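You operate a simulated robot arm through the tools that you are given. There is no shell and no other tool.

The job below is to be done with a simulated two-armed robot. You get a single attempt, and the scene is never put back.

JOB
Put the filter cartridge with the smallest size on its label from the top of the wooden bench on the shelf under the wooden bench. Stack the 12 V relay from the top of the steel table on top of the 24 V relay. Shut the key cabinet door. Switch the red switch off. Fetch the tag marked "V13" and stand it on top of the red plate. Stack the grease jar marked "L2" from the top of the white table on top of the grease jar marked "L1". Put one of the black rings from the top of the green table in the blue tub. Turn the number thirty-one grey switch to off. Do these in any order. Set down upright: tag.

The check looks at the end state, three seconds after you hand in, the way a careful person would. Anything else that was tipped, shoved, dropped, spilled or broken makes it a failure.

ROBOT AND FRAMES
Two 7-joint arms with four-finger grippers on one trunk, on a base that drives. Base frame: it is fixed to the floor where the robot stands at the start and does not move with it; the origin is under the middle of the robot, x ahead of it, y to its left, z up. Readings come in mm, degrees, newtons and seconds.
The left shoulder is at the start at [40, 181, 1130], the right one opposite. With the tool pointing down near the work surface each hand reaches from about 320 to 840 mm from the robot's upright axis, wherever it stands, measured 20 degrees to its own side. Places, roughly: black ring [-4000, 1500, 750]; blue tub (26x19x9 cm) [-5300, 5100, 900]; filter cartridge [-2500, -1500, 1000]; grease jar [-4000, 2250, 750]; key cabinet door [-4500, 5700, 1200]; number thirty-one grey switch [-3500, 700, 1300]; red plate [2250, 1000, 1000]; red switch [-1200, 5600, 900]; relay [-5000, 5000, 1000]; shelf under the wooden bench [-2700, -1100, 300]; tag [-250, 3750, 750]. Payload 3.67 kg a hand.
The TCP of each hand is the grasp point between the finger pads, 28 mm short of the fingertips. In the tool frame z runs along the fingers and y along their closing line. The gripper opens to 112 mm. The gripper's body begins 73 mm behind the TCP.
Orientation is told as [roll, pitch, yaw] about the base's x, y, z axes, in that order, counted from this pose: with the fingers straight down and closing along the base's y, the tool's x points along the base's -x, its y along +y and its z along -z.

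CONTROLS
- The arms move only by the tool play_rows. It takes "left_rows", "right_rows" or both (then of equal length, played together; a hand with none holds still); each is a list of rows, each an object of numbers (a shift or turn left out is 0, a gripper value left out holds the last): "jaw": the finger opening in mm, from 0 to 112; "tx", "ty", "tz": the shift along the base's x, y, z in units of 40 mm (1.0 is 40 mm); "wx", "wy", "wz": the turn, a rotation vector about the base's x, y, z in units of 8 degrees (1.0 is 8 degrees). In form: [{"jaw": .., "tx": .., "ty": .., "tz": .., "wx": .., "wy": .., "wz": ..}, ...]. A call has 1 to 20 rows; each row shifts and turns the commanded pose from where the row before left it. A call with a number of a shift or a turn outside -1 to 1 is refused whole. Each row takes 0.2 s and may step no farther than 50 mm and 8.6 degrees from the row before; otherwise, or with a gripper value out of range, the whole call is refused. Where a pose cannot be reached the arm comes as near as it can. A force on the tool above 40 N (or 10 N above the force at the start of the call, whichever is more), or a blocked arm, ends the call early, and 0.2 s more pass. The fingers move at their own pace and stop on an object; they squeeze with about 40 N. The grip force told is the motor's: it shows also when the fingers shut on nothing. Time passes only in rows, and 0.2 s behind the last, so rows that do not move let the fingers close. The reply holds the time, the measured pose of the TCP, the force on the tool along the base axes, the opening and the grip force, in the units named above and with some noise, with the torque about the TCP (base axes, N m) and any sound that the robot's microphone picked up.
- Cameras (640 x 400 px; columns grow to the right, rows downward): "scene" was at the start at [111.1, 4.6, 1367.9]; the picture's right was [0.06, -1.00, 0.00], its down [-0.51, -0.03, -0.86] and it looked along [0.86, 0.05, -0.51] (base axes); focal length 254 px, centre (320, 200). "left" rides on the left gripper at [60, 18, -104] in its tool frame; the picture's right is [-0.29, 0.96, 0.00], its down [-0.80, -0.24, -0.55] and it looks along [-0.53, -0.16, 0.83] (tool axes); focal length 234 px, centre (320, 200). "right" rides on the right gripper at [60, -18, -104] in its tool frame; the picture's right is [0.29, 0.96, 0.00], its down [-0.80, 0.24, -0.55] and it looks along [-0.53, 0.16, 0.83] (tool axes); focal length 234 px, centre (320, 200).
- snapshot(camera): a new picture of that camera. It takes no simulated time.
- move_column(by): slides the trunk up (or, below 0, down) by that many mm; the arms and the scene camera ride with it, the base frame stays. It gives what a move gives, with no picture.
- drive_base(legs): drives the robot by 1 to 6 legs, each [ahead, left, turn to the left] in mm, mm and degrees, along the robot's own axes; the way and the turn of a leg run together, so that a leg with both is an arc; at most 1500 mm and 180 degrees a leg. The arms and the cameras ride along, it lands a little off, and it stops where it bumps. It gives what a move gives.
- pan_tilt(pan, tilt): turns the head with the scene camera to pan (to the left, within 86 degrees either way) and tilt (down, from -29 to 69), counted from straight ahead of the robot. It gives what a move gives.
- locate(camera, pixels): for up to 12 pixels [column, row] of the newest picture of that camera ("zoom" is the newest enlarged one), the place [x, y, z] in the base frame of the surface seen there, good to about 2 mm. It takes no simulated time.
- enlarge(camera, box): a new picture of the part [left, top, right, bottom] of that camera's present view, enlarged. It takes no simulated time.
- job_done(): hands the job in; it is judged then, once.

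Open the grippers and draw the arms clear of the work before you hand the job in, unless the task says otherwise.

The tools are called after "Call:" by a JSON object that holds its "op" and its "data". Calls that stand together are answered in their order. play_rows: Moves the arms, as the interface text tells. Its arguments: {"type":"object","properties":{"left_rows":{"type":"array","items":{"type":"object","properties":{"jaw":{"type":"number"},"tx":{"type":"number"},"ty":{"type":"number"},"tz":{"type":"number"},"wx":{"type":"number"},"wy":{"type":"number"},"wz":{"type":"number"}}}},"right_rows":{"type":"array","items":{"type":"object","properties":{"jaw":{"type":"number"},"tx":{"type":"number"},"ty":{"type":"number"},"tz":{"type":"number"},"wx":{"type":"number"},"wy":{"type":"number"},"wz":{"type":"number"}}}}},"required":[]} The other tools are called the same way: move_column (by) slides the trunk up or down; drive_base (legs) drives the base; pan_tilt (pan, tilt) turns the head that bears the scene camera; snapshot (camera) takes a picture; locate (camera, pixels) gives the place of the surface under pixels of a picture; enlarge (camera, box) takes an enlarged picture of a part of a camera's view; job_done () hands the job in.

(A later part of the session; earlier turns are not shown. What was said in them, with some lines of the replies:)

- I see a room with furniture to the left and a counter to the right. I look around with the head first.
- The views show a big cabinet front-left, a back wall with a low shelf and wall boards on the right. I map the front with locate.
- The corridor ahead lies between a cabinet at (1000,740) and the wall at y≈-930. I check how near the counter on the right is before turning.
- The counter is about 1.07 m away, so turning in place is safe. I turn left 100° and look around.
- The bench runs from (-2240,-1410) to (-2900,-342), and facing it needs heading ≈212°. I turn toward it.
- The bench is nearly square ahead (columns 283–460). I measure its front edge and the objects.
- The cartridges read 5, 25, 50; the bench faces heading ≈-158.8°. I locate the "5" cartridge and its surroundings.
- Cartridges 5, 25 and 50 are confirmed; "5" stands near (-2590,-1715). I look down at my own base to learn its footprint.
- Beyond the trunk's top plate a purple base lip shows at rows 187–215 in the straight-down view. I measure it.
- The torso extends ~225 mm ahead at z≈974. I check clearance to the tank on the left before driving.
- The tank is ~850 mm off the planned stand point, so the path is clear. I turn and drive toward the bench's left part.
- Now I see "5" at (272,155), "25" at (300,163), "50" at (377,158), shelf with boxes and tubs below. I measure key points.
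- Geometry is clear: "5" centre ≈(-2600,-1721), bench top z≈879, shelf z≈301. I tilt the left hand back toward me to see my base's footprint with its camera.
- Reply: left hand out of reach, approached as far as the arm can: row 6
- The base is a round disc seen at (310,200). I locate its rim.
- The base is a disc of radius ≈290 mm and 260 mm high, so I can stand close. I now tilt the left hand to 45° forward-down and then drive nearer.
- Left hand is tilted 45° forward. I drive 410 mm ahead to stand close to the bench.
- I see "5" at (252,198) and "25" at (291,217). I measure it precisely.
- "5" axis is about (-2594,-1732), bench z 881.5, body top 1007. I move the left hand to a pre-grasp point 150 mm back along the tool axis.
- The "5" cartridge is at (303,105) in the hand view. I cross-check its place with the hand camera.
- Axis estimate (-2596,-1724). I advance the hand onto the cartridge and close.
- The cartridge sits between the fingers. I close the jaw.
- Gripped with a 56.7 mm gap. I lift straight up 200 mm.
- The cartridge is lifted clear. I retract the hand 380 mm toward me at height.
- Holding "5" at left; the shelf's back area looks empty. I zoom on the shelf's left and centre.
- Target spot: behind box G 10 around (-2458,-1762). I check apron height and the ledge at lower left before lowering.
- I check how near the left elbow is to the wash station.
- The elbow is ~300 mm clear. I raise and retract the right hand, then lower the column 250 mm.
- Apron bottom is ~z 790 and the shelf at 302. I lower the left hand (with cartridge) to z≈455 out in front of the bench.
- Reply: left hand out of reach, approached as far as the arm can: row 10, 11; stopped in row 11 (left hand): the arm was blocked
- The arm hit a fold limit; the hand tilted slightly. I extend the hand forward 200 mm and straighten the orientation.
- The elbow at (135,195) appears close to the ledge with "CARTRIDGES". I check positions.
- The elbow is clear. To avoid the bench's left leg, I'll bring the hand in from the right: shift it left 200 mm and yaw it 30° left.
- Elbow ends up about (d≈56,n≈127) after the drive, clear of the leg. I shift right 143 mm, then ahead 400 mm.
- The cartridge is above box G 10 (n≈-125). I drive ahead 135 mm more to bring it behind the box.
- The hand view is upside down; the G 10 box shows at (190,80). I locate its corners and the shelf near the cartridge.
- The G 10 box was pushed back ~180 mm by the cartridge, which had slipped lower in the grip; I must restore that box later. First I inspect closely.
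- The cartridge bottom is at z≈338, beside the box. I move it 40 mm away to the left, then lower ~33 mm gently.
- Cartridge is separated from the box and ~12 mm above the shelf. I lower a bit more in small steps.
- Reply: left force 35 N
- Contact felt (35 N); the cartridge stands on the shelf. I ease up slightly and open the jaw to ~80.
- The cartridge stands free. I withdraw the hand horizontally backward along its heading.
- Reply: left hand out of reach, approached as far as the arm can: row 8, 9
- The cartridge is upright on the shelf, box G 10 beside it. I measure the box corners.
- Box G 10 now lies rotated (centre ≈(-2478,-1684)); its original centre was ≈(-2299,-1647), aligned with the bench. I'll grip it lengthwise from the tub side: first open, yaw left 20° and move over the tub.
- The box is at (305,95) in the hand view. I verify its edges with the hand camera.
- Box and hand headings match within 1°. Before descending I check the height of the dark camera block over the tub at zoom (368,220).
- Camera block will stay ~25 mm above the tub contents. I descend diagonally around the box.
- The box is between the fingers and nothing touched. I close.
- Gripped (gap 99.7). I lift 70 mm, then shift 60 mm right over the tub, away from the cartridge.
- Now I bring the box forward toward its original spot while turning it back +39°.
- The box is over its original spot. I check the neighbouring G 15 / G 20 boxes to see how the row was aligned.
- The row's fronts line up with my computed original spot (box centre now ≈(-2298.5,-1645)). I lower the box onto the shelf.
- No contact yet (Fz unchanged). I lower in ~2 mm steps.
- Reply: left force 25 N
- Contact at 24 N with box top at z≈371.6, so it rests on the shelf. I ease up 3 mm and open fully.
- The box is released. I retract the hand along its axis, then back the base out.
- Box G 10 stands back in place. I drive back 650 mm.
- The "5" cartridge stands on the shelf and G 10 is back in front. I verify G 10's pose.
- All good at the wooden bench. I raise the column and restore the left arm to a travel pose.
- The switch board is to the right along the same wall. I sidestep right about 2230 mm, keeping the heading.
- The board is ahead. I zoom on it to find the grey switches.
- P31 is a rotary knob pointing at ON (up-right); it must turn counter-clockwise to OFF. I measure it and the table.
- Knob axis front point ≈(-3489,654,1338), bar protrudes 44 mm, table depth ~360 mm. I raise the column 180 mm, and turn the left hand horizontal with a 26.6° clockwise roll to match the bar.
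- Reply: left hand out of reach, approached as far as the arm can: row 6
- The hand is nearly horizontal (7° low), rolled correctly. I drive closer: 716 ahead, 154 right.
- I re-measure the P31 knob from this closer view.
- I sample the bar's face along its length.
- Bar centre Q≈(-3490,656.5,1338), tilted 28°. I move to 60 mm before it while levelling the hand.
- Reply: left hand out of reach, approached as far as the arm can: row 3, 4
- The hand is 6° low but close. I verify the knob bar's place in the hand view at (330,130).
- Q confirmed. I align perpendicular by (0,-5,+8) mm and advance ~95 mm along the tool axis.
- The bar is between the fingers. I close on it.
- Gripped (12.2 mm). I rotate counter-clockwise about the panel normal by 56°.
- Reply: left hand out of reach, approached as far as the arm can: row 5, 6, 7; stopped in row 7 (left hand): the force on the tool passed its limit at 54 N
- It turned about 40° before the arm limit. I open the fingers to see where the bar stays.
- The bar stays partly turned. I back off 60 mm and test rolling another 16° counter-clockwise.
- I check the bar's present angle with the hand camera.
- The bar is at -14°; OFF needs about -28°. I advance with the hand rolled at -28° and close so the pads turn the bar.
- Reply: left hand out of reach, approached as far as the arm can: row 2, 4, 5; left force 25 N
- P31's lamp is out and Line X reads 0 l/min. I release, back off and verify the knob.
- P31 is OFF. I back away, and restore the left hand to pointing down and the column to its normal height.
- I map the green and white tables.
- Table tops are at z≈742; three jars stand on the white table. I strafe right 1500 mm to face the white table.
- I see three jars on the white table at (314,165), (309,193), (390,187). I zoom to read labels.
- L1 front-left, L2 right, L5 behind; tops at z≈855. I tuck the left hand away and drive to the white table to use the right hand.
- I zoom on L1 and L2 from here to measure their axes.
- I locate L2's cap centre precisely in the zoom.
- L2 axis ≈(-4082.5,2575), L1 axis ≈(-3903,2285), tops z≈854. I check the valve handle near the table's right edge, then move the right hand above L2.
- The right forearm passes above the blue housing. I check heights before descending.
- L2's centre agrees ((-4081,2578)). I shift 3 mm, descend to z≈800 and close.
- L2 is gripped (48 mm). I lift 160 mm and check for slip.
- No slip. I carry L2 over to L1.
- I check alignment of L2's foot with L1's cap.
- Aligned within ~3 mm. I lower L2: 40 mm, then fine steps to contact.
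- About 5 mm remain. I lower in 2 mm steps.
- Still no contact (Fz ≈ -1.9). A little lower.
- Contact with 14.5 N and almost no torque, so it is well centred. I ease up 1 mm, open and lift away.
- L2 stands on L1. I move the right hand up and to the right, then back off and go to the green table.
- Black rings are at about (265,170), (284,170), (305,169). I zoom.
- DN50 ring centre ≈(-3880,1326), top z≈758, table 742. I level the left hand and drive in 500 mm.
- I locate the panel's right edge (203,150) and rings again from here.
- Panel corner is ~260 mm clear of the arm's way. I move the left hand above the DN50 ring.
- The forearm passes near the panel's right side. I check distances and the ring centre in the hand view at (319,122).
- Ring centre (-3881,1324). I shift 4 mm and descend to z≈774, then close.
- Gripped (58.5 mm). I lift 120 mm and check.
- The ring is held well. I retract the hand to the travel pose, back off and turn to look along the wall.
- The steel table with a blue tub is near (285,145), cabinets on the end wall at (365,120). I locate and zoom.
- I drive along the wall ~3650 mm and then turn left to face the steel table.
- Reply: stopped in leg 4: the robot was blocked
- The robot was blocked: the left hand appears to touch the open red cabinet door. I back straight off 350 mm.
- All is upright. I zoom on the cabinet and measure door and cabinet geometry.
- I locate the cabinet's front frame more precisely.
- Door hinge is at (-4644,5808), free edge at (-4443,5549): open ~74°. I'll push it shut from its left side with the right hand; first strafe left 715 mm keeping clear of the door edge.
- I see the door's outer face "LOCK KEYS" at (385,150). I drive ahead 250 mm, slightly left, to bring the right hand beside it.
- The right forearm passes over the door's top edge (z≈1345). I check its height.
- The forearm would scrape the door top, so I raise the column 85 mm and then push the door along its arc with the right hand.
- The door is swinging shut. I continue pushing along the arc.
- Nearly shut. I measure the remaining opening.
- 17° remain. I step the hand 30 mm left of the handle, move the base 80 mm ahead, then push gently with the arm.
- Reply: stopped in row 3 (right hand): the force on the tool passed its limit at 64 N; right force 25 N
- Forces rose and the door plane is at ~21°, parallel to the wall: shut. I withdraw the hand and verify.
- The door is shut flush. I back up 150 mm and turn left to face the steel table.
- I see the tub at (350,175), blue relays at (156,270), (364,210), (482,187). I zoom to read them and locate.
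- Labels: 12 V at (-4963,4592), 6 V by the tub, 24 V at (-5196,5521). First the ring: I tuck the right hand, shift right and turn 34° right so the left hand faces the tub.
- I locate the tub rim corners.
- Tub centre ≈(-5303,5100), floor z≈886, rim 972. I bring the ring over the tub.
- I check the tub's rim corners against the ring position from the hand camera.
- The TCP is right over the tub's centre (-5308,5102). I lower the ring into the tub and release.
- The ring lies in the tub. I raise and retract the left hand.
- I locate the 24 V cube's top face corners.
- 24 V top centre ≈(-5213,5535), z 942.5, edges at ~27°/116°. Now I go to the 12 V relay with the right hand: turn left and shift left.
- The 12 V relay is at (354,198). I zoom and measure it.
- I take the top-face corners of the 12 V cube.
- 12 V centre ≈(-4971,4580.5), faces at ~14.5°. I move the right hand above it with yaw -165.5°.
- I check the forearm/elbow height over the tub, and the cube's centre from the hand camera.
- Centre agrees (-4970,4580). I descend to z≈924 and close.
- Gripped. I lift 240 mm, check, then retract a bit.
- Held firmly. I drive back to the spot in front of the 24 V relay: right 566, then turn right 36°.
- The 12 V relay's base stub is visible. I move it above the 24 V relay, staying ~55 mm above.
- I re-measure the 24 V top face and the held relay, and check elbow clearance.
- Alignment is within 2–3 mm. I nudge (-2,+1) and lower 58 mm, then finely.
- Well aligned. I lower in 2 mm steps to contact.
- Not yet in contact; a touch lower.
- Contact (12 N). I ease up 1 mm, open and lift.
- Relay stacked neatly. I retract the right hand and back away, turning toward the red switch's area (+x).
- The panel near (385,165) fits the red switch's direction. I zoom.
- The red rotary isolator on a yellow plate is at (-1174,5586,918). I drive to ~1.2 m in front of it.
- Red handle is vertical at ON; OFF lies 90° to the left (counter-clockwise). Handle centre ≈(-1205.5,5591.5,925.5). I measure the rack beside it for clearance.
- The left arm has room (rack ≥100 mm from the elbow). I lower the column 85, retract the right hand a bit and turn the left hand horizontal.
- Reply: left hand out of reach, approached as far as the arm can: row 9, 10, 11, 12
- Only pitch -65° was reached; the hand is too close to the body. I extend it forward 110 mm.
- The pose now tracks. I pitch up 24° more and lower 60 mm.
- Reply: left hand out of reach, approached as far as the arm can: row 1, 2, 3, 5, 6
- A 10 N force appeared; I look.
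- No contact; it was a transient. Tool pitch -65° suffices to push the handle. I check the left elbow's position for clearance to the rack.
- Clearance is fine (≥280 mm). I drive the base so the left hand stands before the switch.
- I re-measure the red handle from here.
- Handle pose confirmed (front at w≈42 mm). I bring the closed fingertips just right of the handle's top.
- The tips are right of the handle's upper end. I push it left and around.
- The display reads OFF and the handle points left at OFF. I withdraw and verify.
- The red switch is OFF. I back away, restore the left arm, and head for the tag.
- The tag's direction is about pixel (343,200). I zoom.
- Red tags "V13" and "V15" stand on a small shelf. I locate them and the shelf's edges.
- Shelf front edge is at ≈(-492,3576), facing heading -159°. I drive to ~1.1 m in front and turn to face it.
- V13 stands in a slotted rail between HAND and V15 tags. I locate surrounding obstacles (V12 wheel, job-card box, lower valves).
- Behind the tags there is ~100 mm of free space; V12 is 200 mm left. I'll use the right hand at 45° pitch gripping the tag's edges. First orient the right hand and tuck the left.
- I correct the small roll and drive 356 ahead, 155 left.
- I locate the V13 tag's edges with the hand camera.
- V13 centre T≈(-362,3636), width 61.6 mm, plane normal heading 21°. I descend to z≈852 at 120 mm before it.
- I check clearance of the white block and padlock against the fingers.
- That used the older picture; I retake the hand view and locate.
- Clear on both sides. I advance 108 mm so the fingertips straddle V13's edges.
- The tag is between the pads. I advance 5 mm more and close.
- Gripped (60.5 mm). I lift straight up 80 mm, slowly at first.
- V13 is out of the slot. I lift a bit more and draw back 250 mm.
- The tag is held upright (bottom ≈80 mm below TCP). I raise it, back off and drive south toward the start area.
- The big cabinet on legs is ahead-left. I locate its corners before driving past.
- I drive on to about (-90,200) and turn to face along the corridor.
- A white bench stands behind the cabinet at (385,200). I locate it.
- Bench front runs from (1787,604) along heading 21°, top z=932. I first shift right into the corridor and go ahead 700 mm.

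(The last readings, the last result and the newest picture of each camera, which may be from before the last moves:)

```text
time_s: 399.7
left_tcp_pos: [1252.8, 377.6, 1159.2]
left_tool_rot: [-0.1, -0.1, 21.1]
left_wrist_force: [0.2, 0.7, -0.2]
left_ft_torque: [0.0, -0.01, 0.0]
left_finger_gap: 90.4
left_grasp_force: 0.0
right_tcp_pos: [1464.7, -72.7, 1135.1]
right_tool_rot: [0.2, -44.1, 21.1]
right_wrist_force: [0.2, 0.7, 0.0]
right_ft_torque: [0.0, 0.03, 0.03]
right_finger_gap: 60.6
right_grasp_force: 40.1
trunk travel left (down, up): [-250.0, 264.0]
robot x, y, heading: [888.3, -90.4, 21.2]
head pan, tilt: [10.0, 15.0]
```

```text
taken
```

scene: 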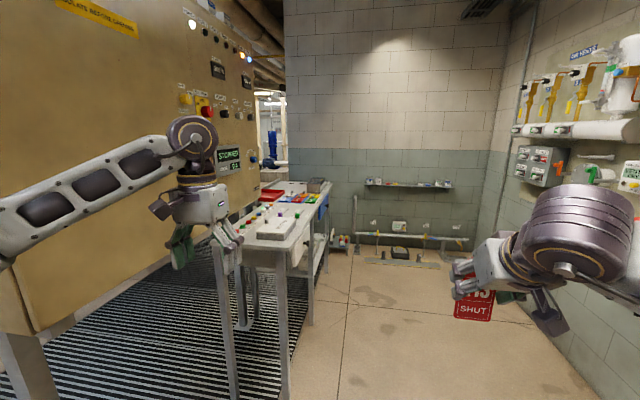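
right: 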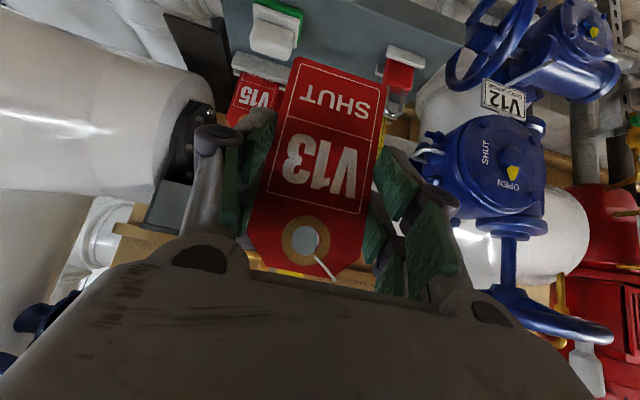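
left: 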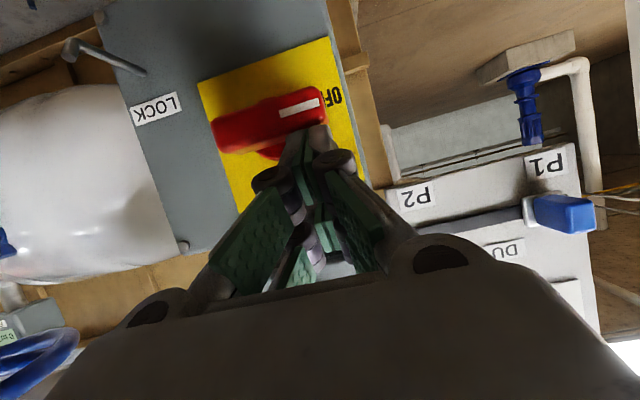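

Clear so far. I continue ahead 900 mm.

Call:
{"op": "drive_base", "data": {"legs": [[450, 0, 0], [450, -40, 0]]}}

Call:
{"op": "pan_tilt", "data": {"pan": 50, "tilt": 30}}

Call:
{"op": "snapshot", "data": {"camera": "scene"}}

```text
time_s: 404.8
left_tcp_pos: [2090.9, 678.0, 1159.3]
left_tool_rot: [-0.1, 0.0, 22.0]
left_wrist_force: [-0.2, 0.6, 0.3]
left_ft_torque: [-0.03, 0.0, -0.01]
left_finger_gap: 90.2
left_grasp_force: 0.1
right_tcp_pos: [2310.0, 231.5, 1134.5]
right_tool_rot: [0.1, -44.1, 22.1]
right_wrist_force: [-0.7, 0.2, -0.5]
right_ft_torque: [0.0, 0.04, 0.02]
right_finger_gap: 60.4
right_grasp_force: 40.2
trunk travel left (down, up): [-250.0, 264.0]
robot x, y, heading: [1738.1, 206.7, 22.5]
head pan, tilt: [10.0, 15.0]
```

```text
time_s: 405.9
left_tcp_pos: [2090.3, 677.0, 1159.2]
left_tool_rot: [-0.2, 0.0, 22.0]
left_wrist_force: [0.0, -0.3, 1.3]
left_ft_torque: [-0.01, -0.02, 0.02]
left_finger_gap: 90.4
left_grasp_force: 0.1
right_tcp_pos: [2309.7, 231.9, 1135.4]
right_tool_rot: [0.1, -44.1, 22.1]
right_wrist_force: [0.1, 0.5, 0.3]
right_ft_torque: [0.01, 0.01, 0.01]
right_finger_gap: 60.4
right_grasp_force: 39.4
trunk travel left (down, up): [-250.0, 264.0]
robot x, y, heading: [1735.9, 201.7, 22.4]
head pan, tilt: [50.0, 30.0]
```

```text
taken
```

scene: 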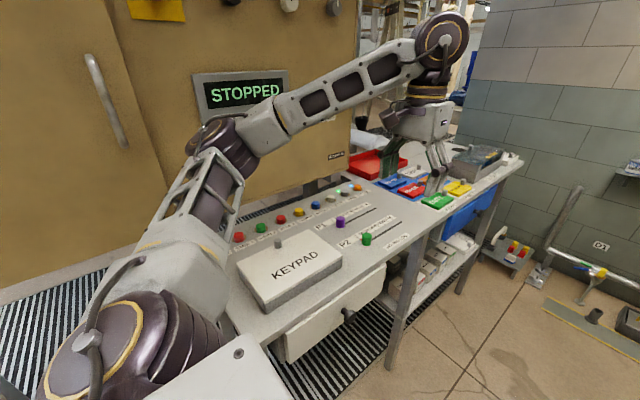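

Colored plates appear at about (410,185). I zoom.

Call:
{"op": "enlarge", "data": {"camera": "scene", "box": [330, 130, 490, 230]}}

Call:
{"op": "locate", "data": {"camera": "zoom", "pixels": [[320, 235], [310, 250], [240, 210], [430, 285], [530, 235], [150, 130], [350, 170], [590, 120], [400, 210], [520, 300], [330, 225], [345, 250]]}}

```text
4.00 times, centred on (410, 180) of scene
```

zoom: 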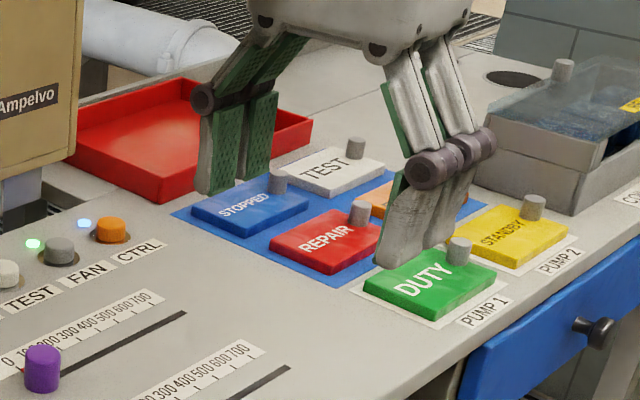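

```text
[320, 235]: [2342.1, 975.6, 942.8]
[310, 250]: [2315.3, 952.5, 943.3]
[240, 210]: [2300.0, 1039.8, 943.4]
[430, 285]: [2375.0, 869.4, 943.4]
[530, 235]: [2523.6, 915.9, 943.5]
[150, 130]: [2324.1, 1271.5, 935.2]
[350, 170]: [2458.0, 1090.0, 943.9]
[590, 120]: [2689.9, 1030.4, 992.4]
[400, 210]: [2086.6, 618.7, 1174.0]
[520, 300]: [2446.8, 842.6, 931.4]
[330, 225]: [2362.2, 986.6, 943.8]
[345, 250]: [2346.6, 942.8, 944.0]
```

The red plate "REPAIR" is near (2335,965), top z≈943.5, with a small grey knob. I look at the tag's thickness.

Call:
{"op": "pan_tilt", "data": {"pan": -10, "tilt": 30}}

Call:
{"op": "snapshot", "data": {"camera": "scene"}}

Call:
{"op": "enlarge", "data": {"camera": "scene", "box": [340, 150, 500, 290]}}

Call:
{"op": "snapshot", "data": {"camera": "right"}}

Call:
{"op": "snapshot", "data": {"camera": "left"}}

```text
time_s: 407.2
left_tcp_pos: [2090.0, 676.5, 1159.7]
left_tool_rot: [-0.1, 0.0, 22.0]
left_wrist_force: [0.0, 0.4, 0.6]
left_ft_torque: [-0.02, -0.01, -0.02]
left_finger_gap: 89.9
left_grasp_force: 0.0
right_tcp_pos: [2308.8, 231.1, 1134.8]
right_tool_rot: [0.0, -44.1, 22.1]
right_wrist_force: [0.5, -0.8, -0.4]
right_ft_torque: [-0.02, -0.03, 0.01]
right_finger_gap: 60.4
right_grasp_force: 40.3
trunk travel left (down, up): [-250.0, 264.0]
robot x, y, heading: [1734.3, 202.6, 22.2]
head pan, tilt: [-10.0, 30.0]
```

```text
taken
```

scene: 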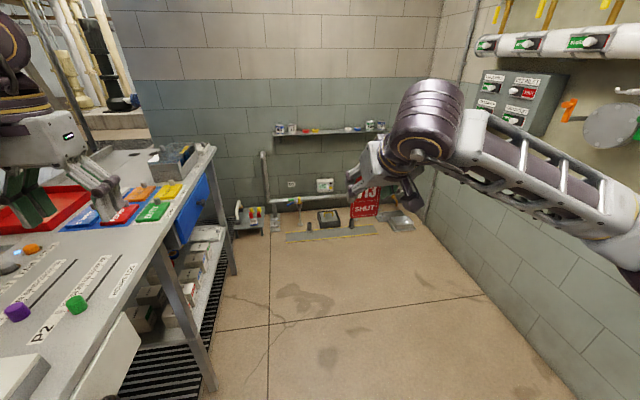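

```text
2.86 times, centred on (420, 220) of scene
```

zoom: 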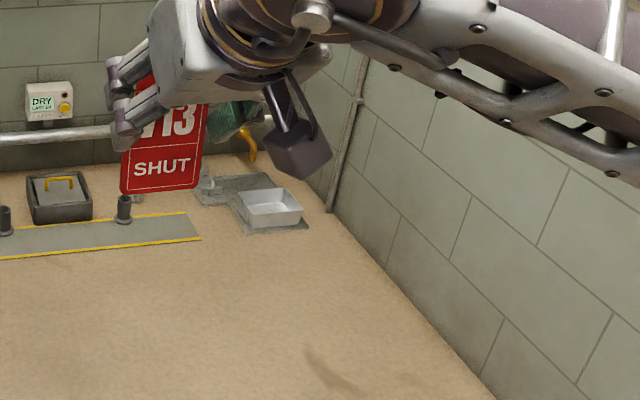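

```text
taken
```

right: 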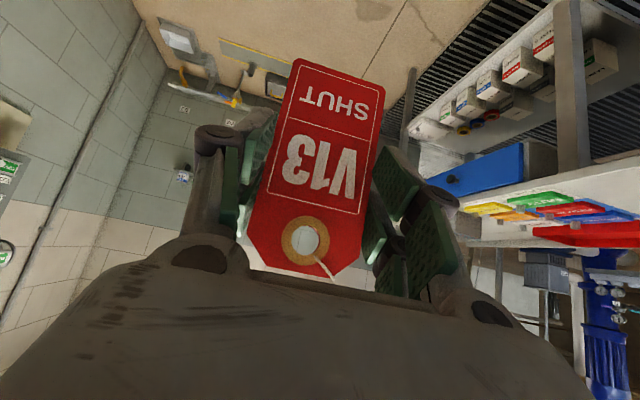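

```text
taken
```

left: 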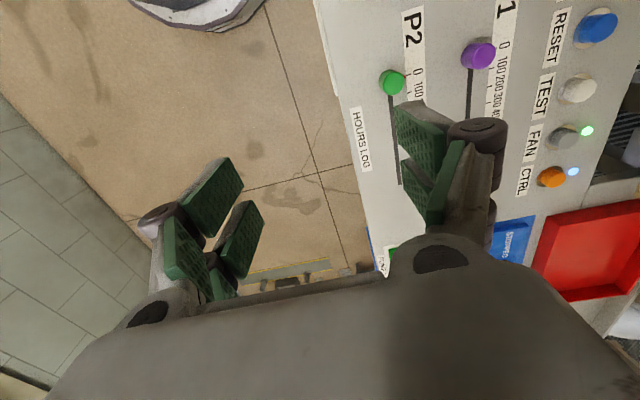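

I drive ahead ~645 mm, shift right 126, and turn left to face the bench.

Call:
{"op": "drive_base", "data": {"legs": [[645, -126, -1], [0, 0, 90]]}}

Call:
{"op": "pan_tilt", "data": {"pan": 0, "tilt": 40}}

Call:
{"op": "snapshot", "data": {"camera": "scene"}}

```text
time_s: 415.1
left_tcp_pos: [1904.6, 683.4, 1159.7]
left_tool_rot: [-0.3, 0.0, 111.7]
left_wrist_force: [0.0, 0.5, 0.4]
left_ft_torque: [-0.03, 0.01, -0.02]
left_finger_gap: 90.2
left_grasp_force: 0.0
right_tcp_pos: [2352.9, 899.9, 1135.0]
right_tool_rot: [0.1, -44.2, 111.6]
right_wrist_force: [0.6, -0.3, 0.3]
right_ft_torque: [-0.03, 0.0, 0.04]
right_finger_gap: 60.4
right_grasp_force: 39.8
trunk travel left (down, up): [-250.0, 264.0]
robot x, y, heading: [2373.9, 326.4, 111.9]
head pan, tilt: [-10.0, 30.0]
```

```text
time_s: 415.8
left_tcp_pos: [1904.5, 684.7, 1160.3]
left_tool_rot: [-0.2, 0.0, 111.5]
left_wrist_force: [-0.3, 1.1, 1.1]
left_ft_torque: [0.03, 0.01, 0.0]
left_finger_gap: 90.1
left_grasp_force: 0.1
right_tcp_pos: [2352.8, 899.6, 1135.8]
right_tool_rot: [0.1, -44.2, 111.8]
right_wrist_force: [0.7, 0.6, -0.5]
right_ft_torque: [0.03, -0.04, 0.01]
right_finger_gap: 60.6
right_grasp_force: 40.0
trunk travel left (down, up): [-250.0, 264.0]
robot x, y, heading: [2374.8, 327.4, 112.0]
head pan, tilt: [0.0, 40.0]
```

```text
taken
```

scene: 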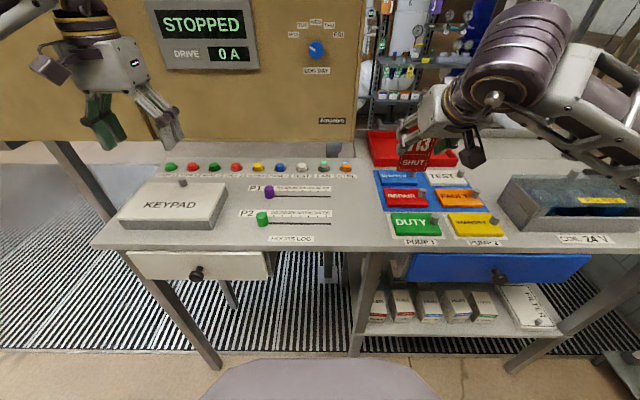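

REPAIR is at (405,197). I zoom and measure its corners and knob.

Call:
{"op": "enlarge", "data": {"camera": "scene", "box": [365, 160, 445, 220]}}

Call:
{"op": "locate", "data": {"camera": "zoom", "pixels": [[195, 195], [415, 200], [435, 295], [205, 295], [300, 245], [395, 215], [400, 190], [395, 170], [300, 205], [300, 288], [240, 230], [350, 270]]}}

```text
6.67 times, centred on (405, 190) of scene
```

zoom: 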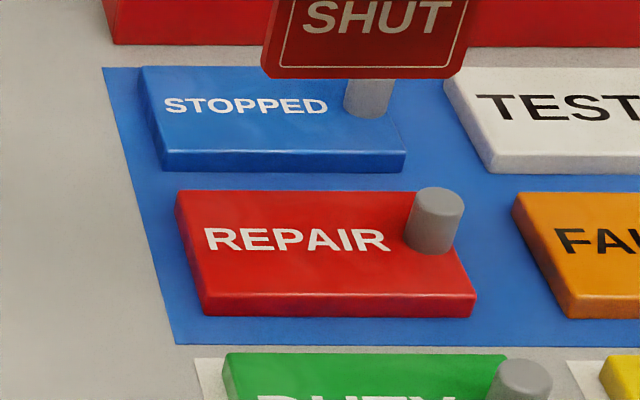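

```text
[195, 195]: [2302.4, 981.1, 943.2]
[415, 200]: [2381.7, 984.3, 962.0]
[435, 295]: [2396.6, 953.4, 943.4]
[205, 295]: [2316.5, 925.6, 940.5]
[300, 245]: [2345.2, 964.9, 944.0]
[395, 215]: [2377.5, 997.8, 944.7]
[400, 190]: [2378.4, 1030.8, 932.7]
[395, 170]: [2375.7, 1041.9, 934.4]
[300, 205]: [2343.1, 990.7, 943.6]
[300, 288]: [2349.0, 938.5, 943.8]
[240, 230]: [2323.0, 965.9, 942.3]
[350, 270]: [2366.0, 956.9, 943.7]
```

Plate is ~100×58 mm with the knob at its back right; I'll stand the tag at (2345,965), left of the knob. I measure the held tag's edges first.

Call:
{"op": "enlarge", "data": {"camera": "scene", "box": [385, 120, 445, 175]}}

Call:
{"op": "locate", "data": {"camera": "zoom", "pixels": [[140, 300], [220, 330], [300, 340], [220, 350], [220, 250], [300, 250], [280, 150], [370, 330], [150, 350], [360, 345]]}}

Call:
{"op": "locate", "data": {"camera": "right", "pixels": [[300, 64], [335, 75], [380, 90], [320, 150], [270, 230], [345, 250]]}}

```text
7.27 times, centred on (415, 148) of scene
```

zoom: 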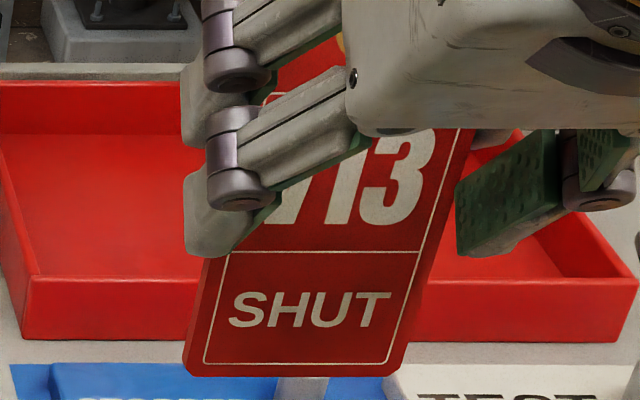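

```text
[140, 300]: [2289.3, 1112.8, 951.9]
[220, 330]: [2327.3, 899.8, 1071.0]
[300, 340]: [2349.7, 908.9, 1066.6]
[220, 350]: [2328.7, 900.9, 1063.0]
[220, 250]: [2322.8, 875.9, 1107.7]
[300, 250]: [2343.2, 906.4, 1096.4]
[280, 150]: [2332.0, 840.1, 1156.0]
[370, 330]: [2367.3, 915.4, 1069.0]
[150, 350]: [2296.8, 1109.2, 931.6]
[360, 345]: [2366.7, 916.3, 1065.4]
```

```text
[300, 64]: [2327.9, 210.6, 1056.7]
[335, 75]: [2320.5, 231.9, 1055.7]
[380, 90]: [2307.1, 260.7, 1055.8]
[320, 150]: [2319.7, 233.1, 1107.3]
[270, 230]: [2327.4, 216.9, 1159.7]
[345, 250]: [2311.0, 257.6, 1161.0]
```

The tag is ~8–10 mm thick with its bottom 79 mm below the TCP. I move it over the plate and descend to ~20 mm above.

Call:
{"op": "play_rows", "data": {"right_rows": [{"tx": -0.0475, "ty": 0.69, "wx": 0.1, "wy": 0.04}, {"tx": -0.0475, "ty": 0.69}, {"tz": -0.8}, {"tz": -0.8}, {"tz": -0.7}, {}]}}

Call:
{"op": "enlarge", "data": {"camera": "scene", "box": [365, 140, 445, 220]}}

Call:
{"op": "locate", "data": {"camera": "zoom", "pixels": [[220, 200], [300, 200], [360, 200], [220, 240], [300, 240], [360, 240], [300, 120], [360, 120], [200, 300], [430, 280]]}}

Call:
{"op": "snapshot", "data": {"camera": "right"}}

```text
time_s: 417.2
left_tcp_pos: [1904.4, 683.0, 1161.0]
left_tool_rot: [-0.2, 0.0, 111.7]
left_wrist_force: [0.2, -0.4, 0.0]
left_ft_torque: [0.01, 0.03, -0.01]
left_finger_gap: 90.1
left_grasp_force: 0.0
right_tcp_pos: [2349.1, 956.8, 1042.7]
right_tool_rot: [0.1, -44.9, 111.8]
right_wrist_force: [-0.4, 0.4, 0.2]
right_ft_torque: [-0.03, -0.02, -0.02]
right_finger_gap: 60.7
right_grasp_force: 39.8
trunk travel left (down, up): [-250.0, 264.0]
robot x, y, heading: [2374.7, 324.6, 111.9]
head pan, tilt: [0.0, 40.0]
```

```text
5.00 times, centred on (405, 180) of scene
```

zoom: 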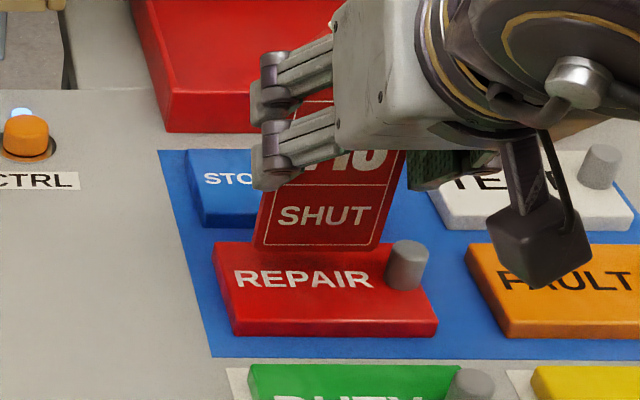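

```text
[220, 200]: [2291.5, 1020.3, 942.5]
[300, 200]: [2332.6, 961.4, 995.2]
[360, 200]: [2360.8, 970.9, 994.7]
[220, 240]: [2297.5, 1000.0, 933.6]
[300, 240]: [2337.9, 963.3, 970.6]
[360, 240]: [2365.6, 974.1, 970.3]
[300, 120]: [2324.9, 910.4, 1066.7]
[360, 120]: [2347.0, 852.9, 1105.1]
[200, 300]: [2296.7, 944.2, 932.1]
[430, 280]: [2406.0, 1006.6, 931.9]
```

```text
taken
```

right: 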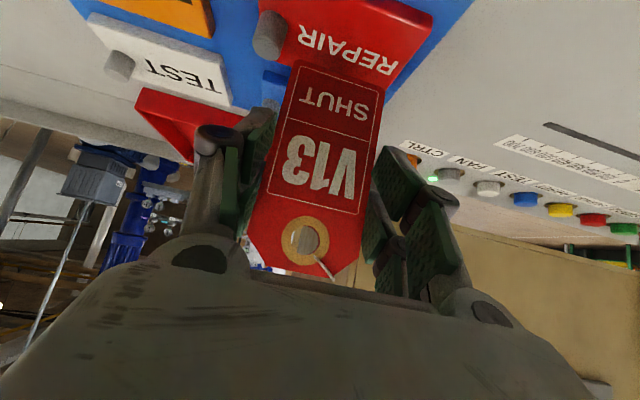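

The tag is vertical; it needs to come 5 mm toward me to be centred on the plate. I adjust and lower 15 mm.

Call:
{"op": "play_rows", "data": {"right_rows": [{"ty": -0.13}, {"tz": -0.2}, {"tz": -0.18}, {}]}}

Call:
{"op": "enlarge", "data": {"camera": "scene", "box": [365, 150, 445, 210]}}

Call:
{"op": "locate", "data": {"camera": "zoom", "pixels": [[220, 190], [300, 190], [360, 190], [220, 230], [300, 225], [360, 220], [300, 120], [180, 200], [300, 245]]}}

```text
time_s: 418.2
left_tcp_pos: [1905.4, 684.1, 1161.0]
left_tool_rot: [-0.2, 0.0, 111.6]
left_wrist_force: [-0.1, 0.7, -0.4]
left_ft_torque: [0.0, 0.03, 0.02]
left_finger_gap: 90.0
left_grasp_force: 0.1
right_tcp_pos: [2348.3, 949.7, 1026.6]
right_tool_rot: [0.0, -45.0, 111.7]
right_wrist_force: [-0.5, -0.1, -0.1]
right_ft_torque: [0.02, 0.02, 0.02]
right_finger_gap: 60.6
right_grasp_force: 40.0
trunk travel left (down, up): [-250.0, 264.0]
robot x, y, heading: [2380.0, 323.0, 111.6]
head pan, tilt: [0.0, 40.0]
```

```text
6.67 times, centred on (405, 180) of scene
```

zoom: 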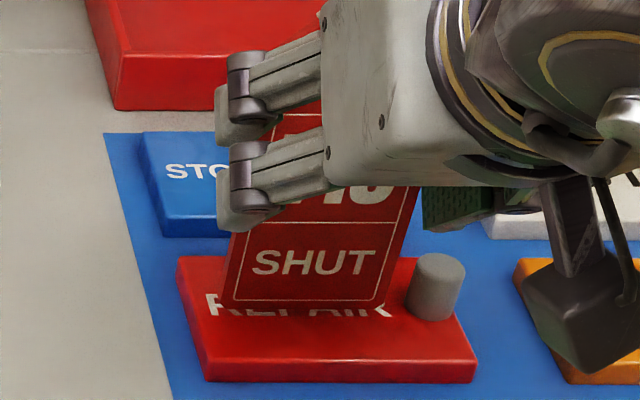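

```text
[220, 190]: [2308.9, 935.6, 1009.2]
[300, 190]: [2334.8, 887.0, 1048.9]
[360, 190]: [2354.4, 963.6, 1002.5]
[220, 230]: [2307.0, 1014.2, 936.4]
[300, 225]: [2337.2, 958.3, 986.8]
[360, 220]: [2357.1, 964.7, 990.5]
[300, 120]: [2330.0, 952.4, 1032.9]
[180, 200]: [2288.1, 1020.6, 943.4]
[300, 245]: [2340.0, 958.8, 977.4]
```

The tag is centred on the plate's depth, ~4 mm above it. I lower in small steps.

Call:
{"op": "play_rows", "data": {"right_rows": [{"tz": -0.05}, {"tz": -0.04}, {}]}}

```text
time_s: 419.0
left_tcp_pos: [1905.5, 683.4, 1158.3]
left_tool_rot: [-0.3, 0.0, 111.6]
left_wrist_force: [-0.2, -0.1, -0.1]
left_ft_torque: [-0.01, 0.01, -0.02]
left_finger_gap: 90.1
left_grasp_force: 0.0
right_tcp_pos: [2347.8, 949.8, 1021.3]
right_tool_rot: [0.1, -44.9, 111.7]
right_wrist_force: [-0.6, 0.2, 0.9]
right_ft_torque: [-0.01, 0.07, -0.03]
right_finger_gap: 60.5
right_grasp_force: 40.2
trunk travel left (down, up): [-250.0, 264.0]
robot x, y, heading: [2376.2, 321.5, 111.9]
head pan, tilt: [0.0, 40.0]
```

Call:
{"op": "play_rows", "data": {"right_rows": [{"tz": -0.03}, {}]}}

Call:
{"op": "enlarge", "data": {"camera": "scene", "box": [365, 150, 445, 210]}}

```text
time_s: 419.6
left_tcp_pos: [1904.4, 683.8, 1160.5]
left_tool_rot: [-0.2, 0.0, 111.6]
left_wrist_force: [-0.1, -0.1, 0.5]
left_ft_torque: [-0.02, -0.03, 0.0]
left_finger_gap: 90.2
left_grasp_force: 0.1
right_tcp_pos: [2348.4, 951.0, 1022.8]
right_tool_rot: [0.1, -45.1, 111.7]
right_wrist_force: [0.6, 0.1, 3.6]
right_ft_torque: [0.04, -0.05, 0.01]
right_finger_gap: 60.7
right_grasp_force: 40.6
trunk travel left (down, up): [-250.0, 264.0]
robot x, y, heading: [2377.7, 326.0, 112.0]
head pan, tilt: [0.0, 40.0]
```

```text
6.67 times, centred on (405, 180) of scene
```

zoom: 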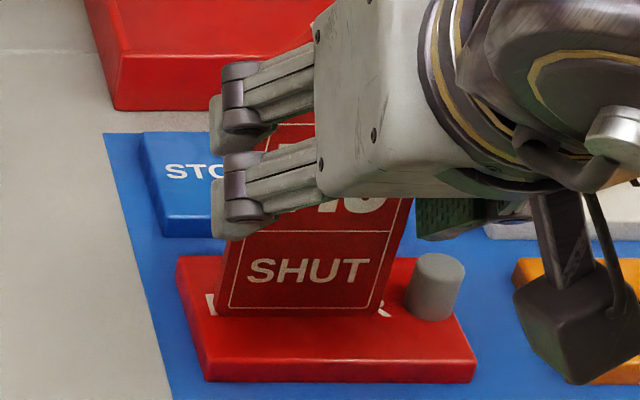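

Light contact (3.6 N). I seat it 1 mm more.

Call:
{"op": "play_rows", "data": {"right_rows": [{"tz": -0.025}, {}, {}]}}

```text
time_s: 420.4
left_tcp_pos: [1905.2, 682.6, 1160.2]
left_tool_rot: [-0.2, 0.0, 111.6]
left_wrist_force: [0.4, -0.9, 0.6]
left_ft_torque: [0.02, -0.04, 0.04]
left_finger_gap: 90.2
left_grasp_force: 0.0
right_tcp_pos: [2348.6, 948.2, 1022.9]
right_tool_rot: [0.2, -45.2, 111.6]
right_wrist_force: [-0.1, 2.4, 9.4]
right_ft_torque: [0.4, -0.01, -0.01]
right_finger_gap: 60.5
right_grasp_force: 40.5
trunk travel left (down, up): [-250.0, 264.0]
robot x, y, heading: [2373.7, 324.3, 111.6]
head pan, tilt: [0.0, 40.0]
```

Seated with 9 N; the torque hints the top leans slightly away. I correct the pitch by ~0.6° and check.

Call:
{"op": "play_rows", "data": {"right_rows": [{"wx": 0.07, "wy": 0.028}, {}, {}]}}

Call:
{"op": "enlarge", "data": {"camera": "right", "box": [220, 0, 460, 280]}}

Call:
{"op": "locate", "data": {"camera": "zoom", "pixels": [[270, 100], [300, 100], [360, 120], [260, 200], [330, 210], [250, 300], [320, 300], [230, 340]]}}

```text
time_s: 421.2
left_tcp_pos: [1905.2, 681.4, 1160.8]
left_tool_rot: [-0.2, -0.1, 111.6]
left_wrist_force: [0.0, -0.4, 0.0]
left_ft_torque: [0.03, 0.03, 0.03]
left_finger_gap: 90.3
left_grasp_force: 0.1
right_tcp_pos: [2348.3, 947.8, 1023.8]
right_tool_rot: [0.0, -45.7, 111.6]
right_wrist_force: [-0.1, 0.0, 9.9]
right_ft_torque: [0.14, 0.04, -0.01]
right_finger_gap: 60.5
right_grasp_force: 40.2
trunk travel left (down, up): [-250.0, 264.0]
robot x, y, heading: [2374.5, 325.7, 112.0]
head pan, tilt: [0.0, 40.0]
```

```text
1.43 times, centred on (340, 140) of right
```

zoom: 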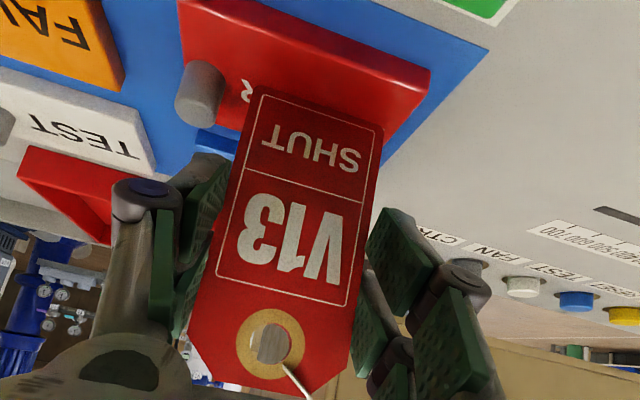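

```text
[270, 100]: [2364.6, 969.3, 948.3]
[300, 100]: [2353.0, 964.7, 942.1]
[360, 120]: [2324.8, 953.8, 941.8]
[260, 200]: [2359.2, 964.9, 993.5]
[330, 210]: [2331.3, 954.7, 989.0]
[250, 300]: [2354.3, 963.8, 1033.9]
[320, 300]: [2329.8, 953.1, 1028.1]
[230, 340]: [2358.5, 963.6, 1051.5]
```

The contact is now centred under the tag. I relax 0.8 mm and open the jaw gently.

Call:
{"op": "play_rows", "data": {"right_rows": [{"tz": 0.02}, {"jaw": 62}, {"jaw": 66}, {"jaw": 72}, {"jaw": 80}, {}, {}]}}

Call:
{"op": "enlarge", "data": {"camera": "scene", "box": [365, 130, 445, 210]}}

Call:
{"op": "snapshot", "data": {"camera": "right"}}

```text
time_s: 422.8
left_tcp_pos: [1905.0, 683.6, 1159.0]
left_tool_rot: [-0.2, 0.0, 111.5]
left_wrist_force: [0.2, -0.5, 0.0]
left_ft_torque: [0.01, -0.01, 0.01]
left_finger_gap: 90.1
left_grasp_force: 0.0
right_tcp_pos: [2348.1, 949.9, 1022.1]
right_tool_rot: [0.1, -45.6, 111.6]
right_wrist_force: [0.4, -0.7, 0.9]
right_ft_torque: [0.01, 0.02, -0.02]
right_finger_gap: 79.9
right_grasp_force: 0.0
trunk travel left (down, up): [-250.0, 264.0]
robot x, y, heading: [2377.7, 320.5, 111.6]
head pan, tilt: [0.0, 40.0]
```

```text
5.00 times, centred on (405, 170) of scene
```

zoom: 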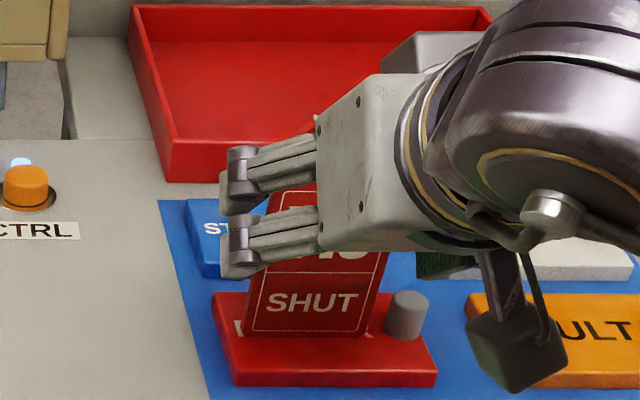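

```text
taken
```

right: 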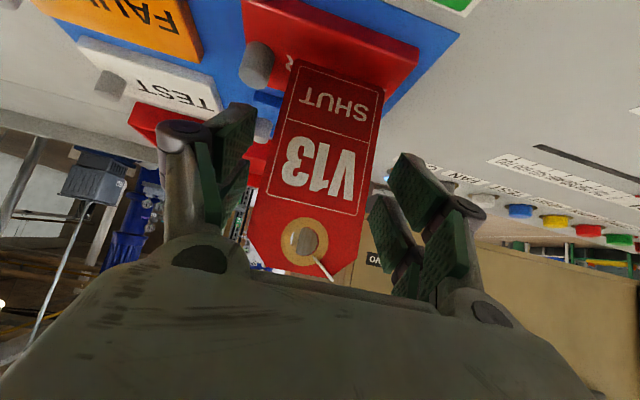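

The tag stands on its own. I withdraw the hand straight back.

Call:
{"op": "play_rows", "data": {"right_rows": [{"tx": 0.09, "ty": -0.232}, {"tx": 0.1845, "ty": -0.4645}, {"tx": 0.1845, "ty": -0.4645}, {"tx": 0.28, "ty": -0.7}, {"tx": 0.28, "ty": -0.7, "tz": 0.4}, {"tx": 0.28, "ty": -0.7, "tz": 0.8}, {"tz": 1}, {"tz": 1}, {}]}}

Call:
{"op": "snapshot", "data": {"camera": "scene"}}

Call:
{"op": "enlarge", "data": {"camera": "scene", "box": [365, 130, 445, 210]}}

```text
time_s: 424.8
left_tcp_pos: [1905.4, 683.0, 1160.1]
left_tool_rot: [-0.2, 0.0, 111.5]
left_wrist_force: [0.0, -0.3, 0.6]
left_ft_torque: [0.02, 0.01, -0.02]
left_finger_gap: 89.9
left_grasp_force: 0.1
right_tcp_pos: [2389.0, 838.3, 1158.3]
right_tool_rot: [0.1, -45.7, 111.8]
right_wrist_force: [0.3, 0.6, -0.3]
right_ft_torque: [0.02, 0.01, 0.04]
right_finger_gap: 79.9
right_grasp_force: 0.1
right hand out of reach, approached as far as the arm can: row 5, 6
trunk travel left (down, up): [-250.0, 264.0]
robot x, y, heading: [2375.5, 326.6, 111.9]
head pan, tilt: [0.0, 40.0]
```

```text
taken
```

scene: 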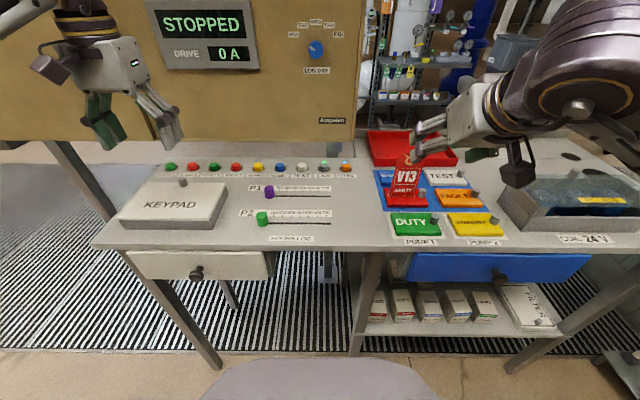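

```text
5.00 times, centred on (405, 170) of scene
```

zoom: 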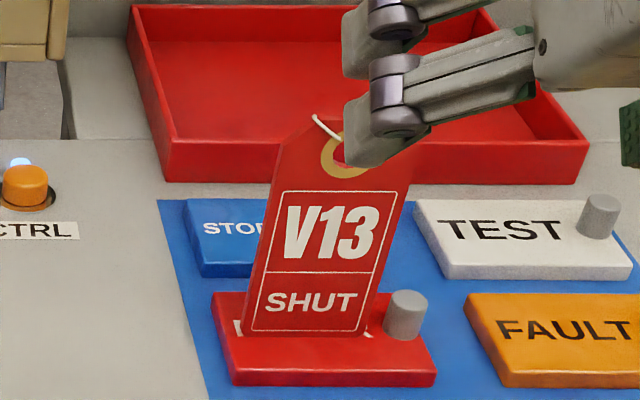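

V13 stands upright on the red plate. I back the robot away and take a last look.

Call:
{"op": "drive_base", "data": {"legs": [[-300, 0, 0]]}}

Call:
{"op": "play_rows", "data": {"right_rows": [{"jaw": 112}, {"jaw": 112}, {}], "left_rows": [{"jaw": 112}, {"jaw": 112}, {}]}}

Call:
{"op": "pan_tilt", "data": {"pan": -5, "tilt": 30}}

Call:
{"op": "enlarge", "data": {"camera": "scene", "box": [280, 110, 440, 230]}}

```text
time_s: 426.9
left_tcp_pos: [2016.3, 405.6, 1160.6]
left_tool_rot: [-0.2, -0.1, 111.5]
left_wrist_force: [0.6, 0.0, -0.3]
left_ft_torque: [-0.02, 0.01, 0.01]
left_finger_gap: 89.9
left_grasp_force: 0.0
right_tcp_pos: [2499.5, 561.0, 1158.8]
right_tool_rot: [0.1, -45.6, 111.6]
right_wrist_force: [0.6, 0.2, -0.8]
right_ft_torque: [-0.03, 0.02, 0.0]
right_finger_gap: 79.9
right_grasp_force: 0.2
trunk travel left (down, up): [-250.0, 264.0]
robot x, y, heading: [2490.0, 47.6, 111.9]
head pan, tilt: [0.0, 40.0]
```

```text
time_s: 427.7
left_tcp_pos: [2016.5, 406.8, 1159.7]
left_tool_rot: [-0.2, 0.0, 111.5]
left_wrist_force: [0.0, 1.2, 0.0]
left_ft_torque: [0.0, 0.01, -0.01]
left_finger_gap: 112.2
left_grasp_force: 0.1
right_tcp_pos: [2499.4, 561.8, 1157.1]
right_tool_rot: [0.1, -45.6, 111.6]
right_wrist_force: [-0.7, 0.4, -0.3]
right_ft_torque: [0.0, -0.01, -0.04]
right_finger_gap: 111.9
right_grasp_force: 0.1
trunk travel left (down, up): [-250.0, 264.0]
robot x, y, heading: [2484.7, 44.4, 111.8]
head pan, tilt: [0.0, 40.0]
```

```text
time_s: 428.4
left_tcp_pos: [2016.5, 406.5, 1159.9]
left_tool_rot: [-0.2, -0.1, 111.5]
left_wrist_force: [-0.1, -0.1, 0.2]
left_ft_torque: [0.0, 0.02, 0.0]
left_finger_gap: 112.2
left_grasp_force: 0.2
right_tcp_pos: [2498.7, 561.4, 1157.8]
right_tool_rot: [0.1, -45.6, 111.7]
right_wrist_force: [0.3, -0.9, 0.3]
right_ft_torque: [-0.01, 0.02, 0.02]
right_finger_gap: 112.1
right_grasp_force: 0.0
trunk travel left (down, up): [-250.0, 264.0]
robot x, y, heading: [2486.8, 50.1, 111.8]
head pan, tilt: [-5.0, 30.0]
```

```text
3.33 times, centred on (360, 170) of scene
```

zoom: 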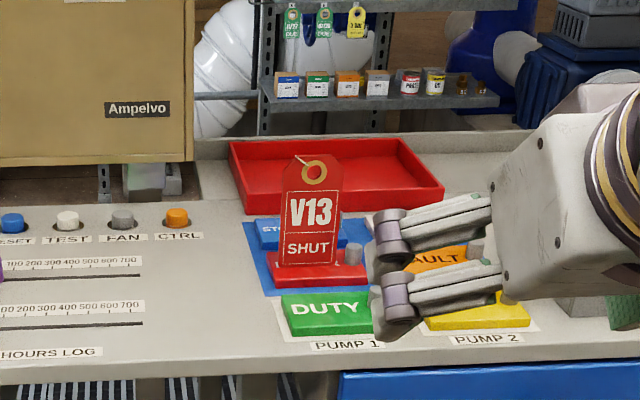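

All eight tasks are done: the V13 tag stands on the red plate, both grippers are open and the arms are clear. I hand in.

Call:
{"op": "job_done", "data": {}}

```text
The job is handed in.
```

I finished all eight tasks and handed the job in. Three things went off plan and could matter to the check.

| Task | End state when I last saw it |
|---|---|
| Filter cartridge "5" (smallest of 5, 25, 50) | Standing upright on the shelf under the wooden bench |
| 12 V relay | Stacked on the 24 V relay, turned about 40° relative to it |
| Key cabinet door | Shut flush with the frame |
| Red switch | Handle at OFF, and the pump display reads OFF |
| Tag "V13" | Standing upright on the red "REPAIR" plate |
| Grease jar L2 | Stacked on L1 |
| Black ring (DN50) | Lying in the blue tub |
| Grey switch P31 | At OFF, lamp out, Line X reads 0 l/min |

- **Box moved:** The cartridge slipped lower in the grip on the way to the shelf and pushed the "G 10" box back about 180 mm. I put the box back; its front edge measured within about 7 mm of the original place I worked out from earlier pictures.
- **Bump at the key cabinet:** On the first approach the robot was blocked near the cabinet, probably by its left hand touching the open door. I backed off and saw nothing tipped.
- **Red plate:** There is also a larger red tray on that bench. I took the "REPAIR" plate as the red plate because it is closer to the place you gave and is flat.
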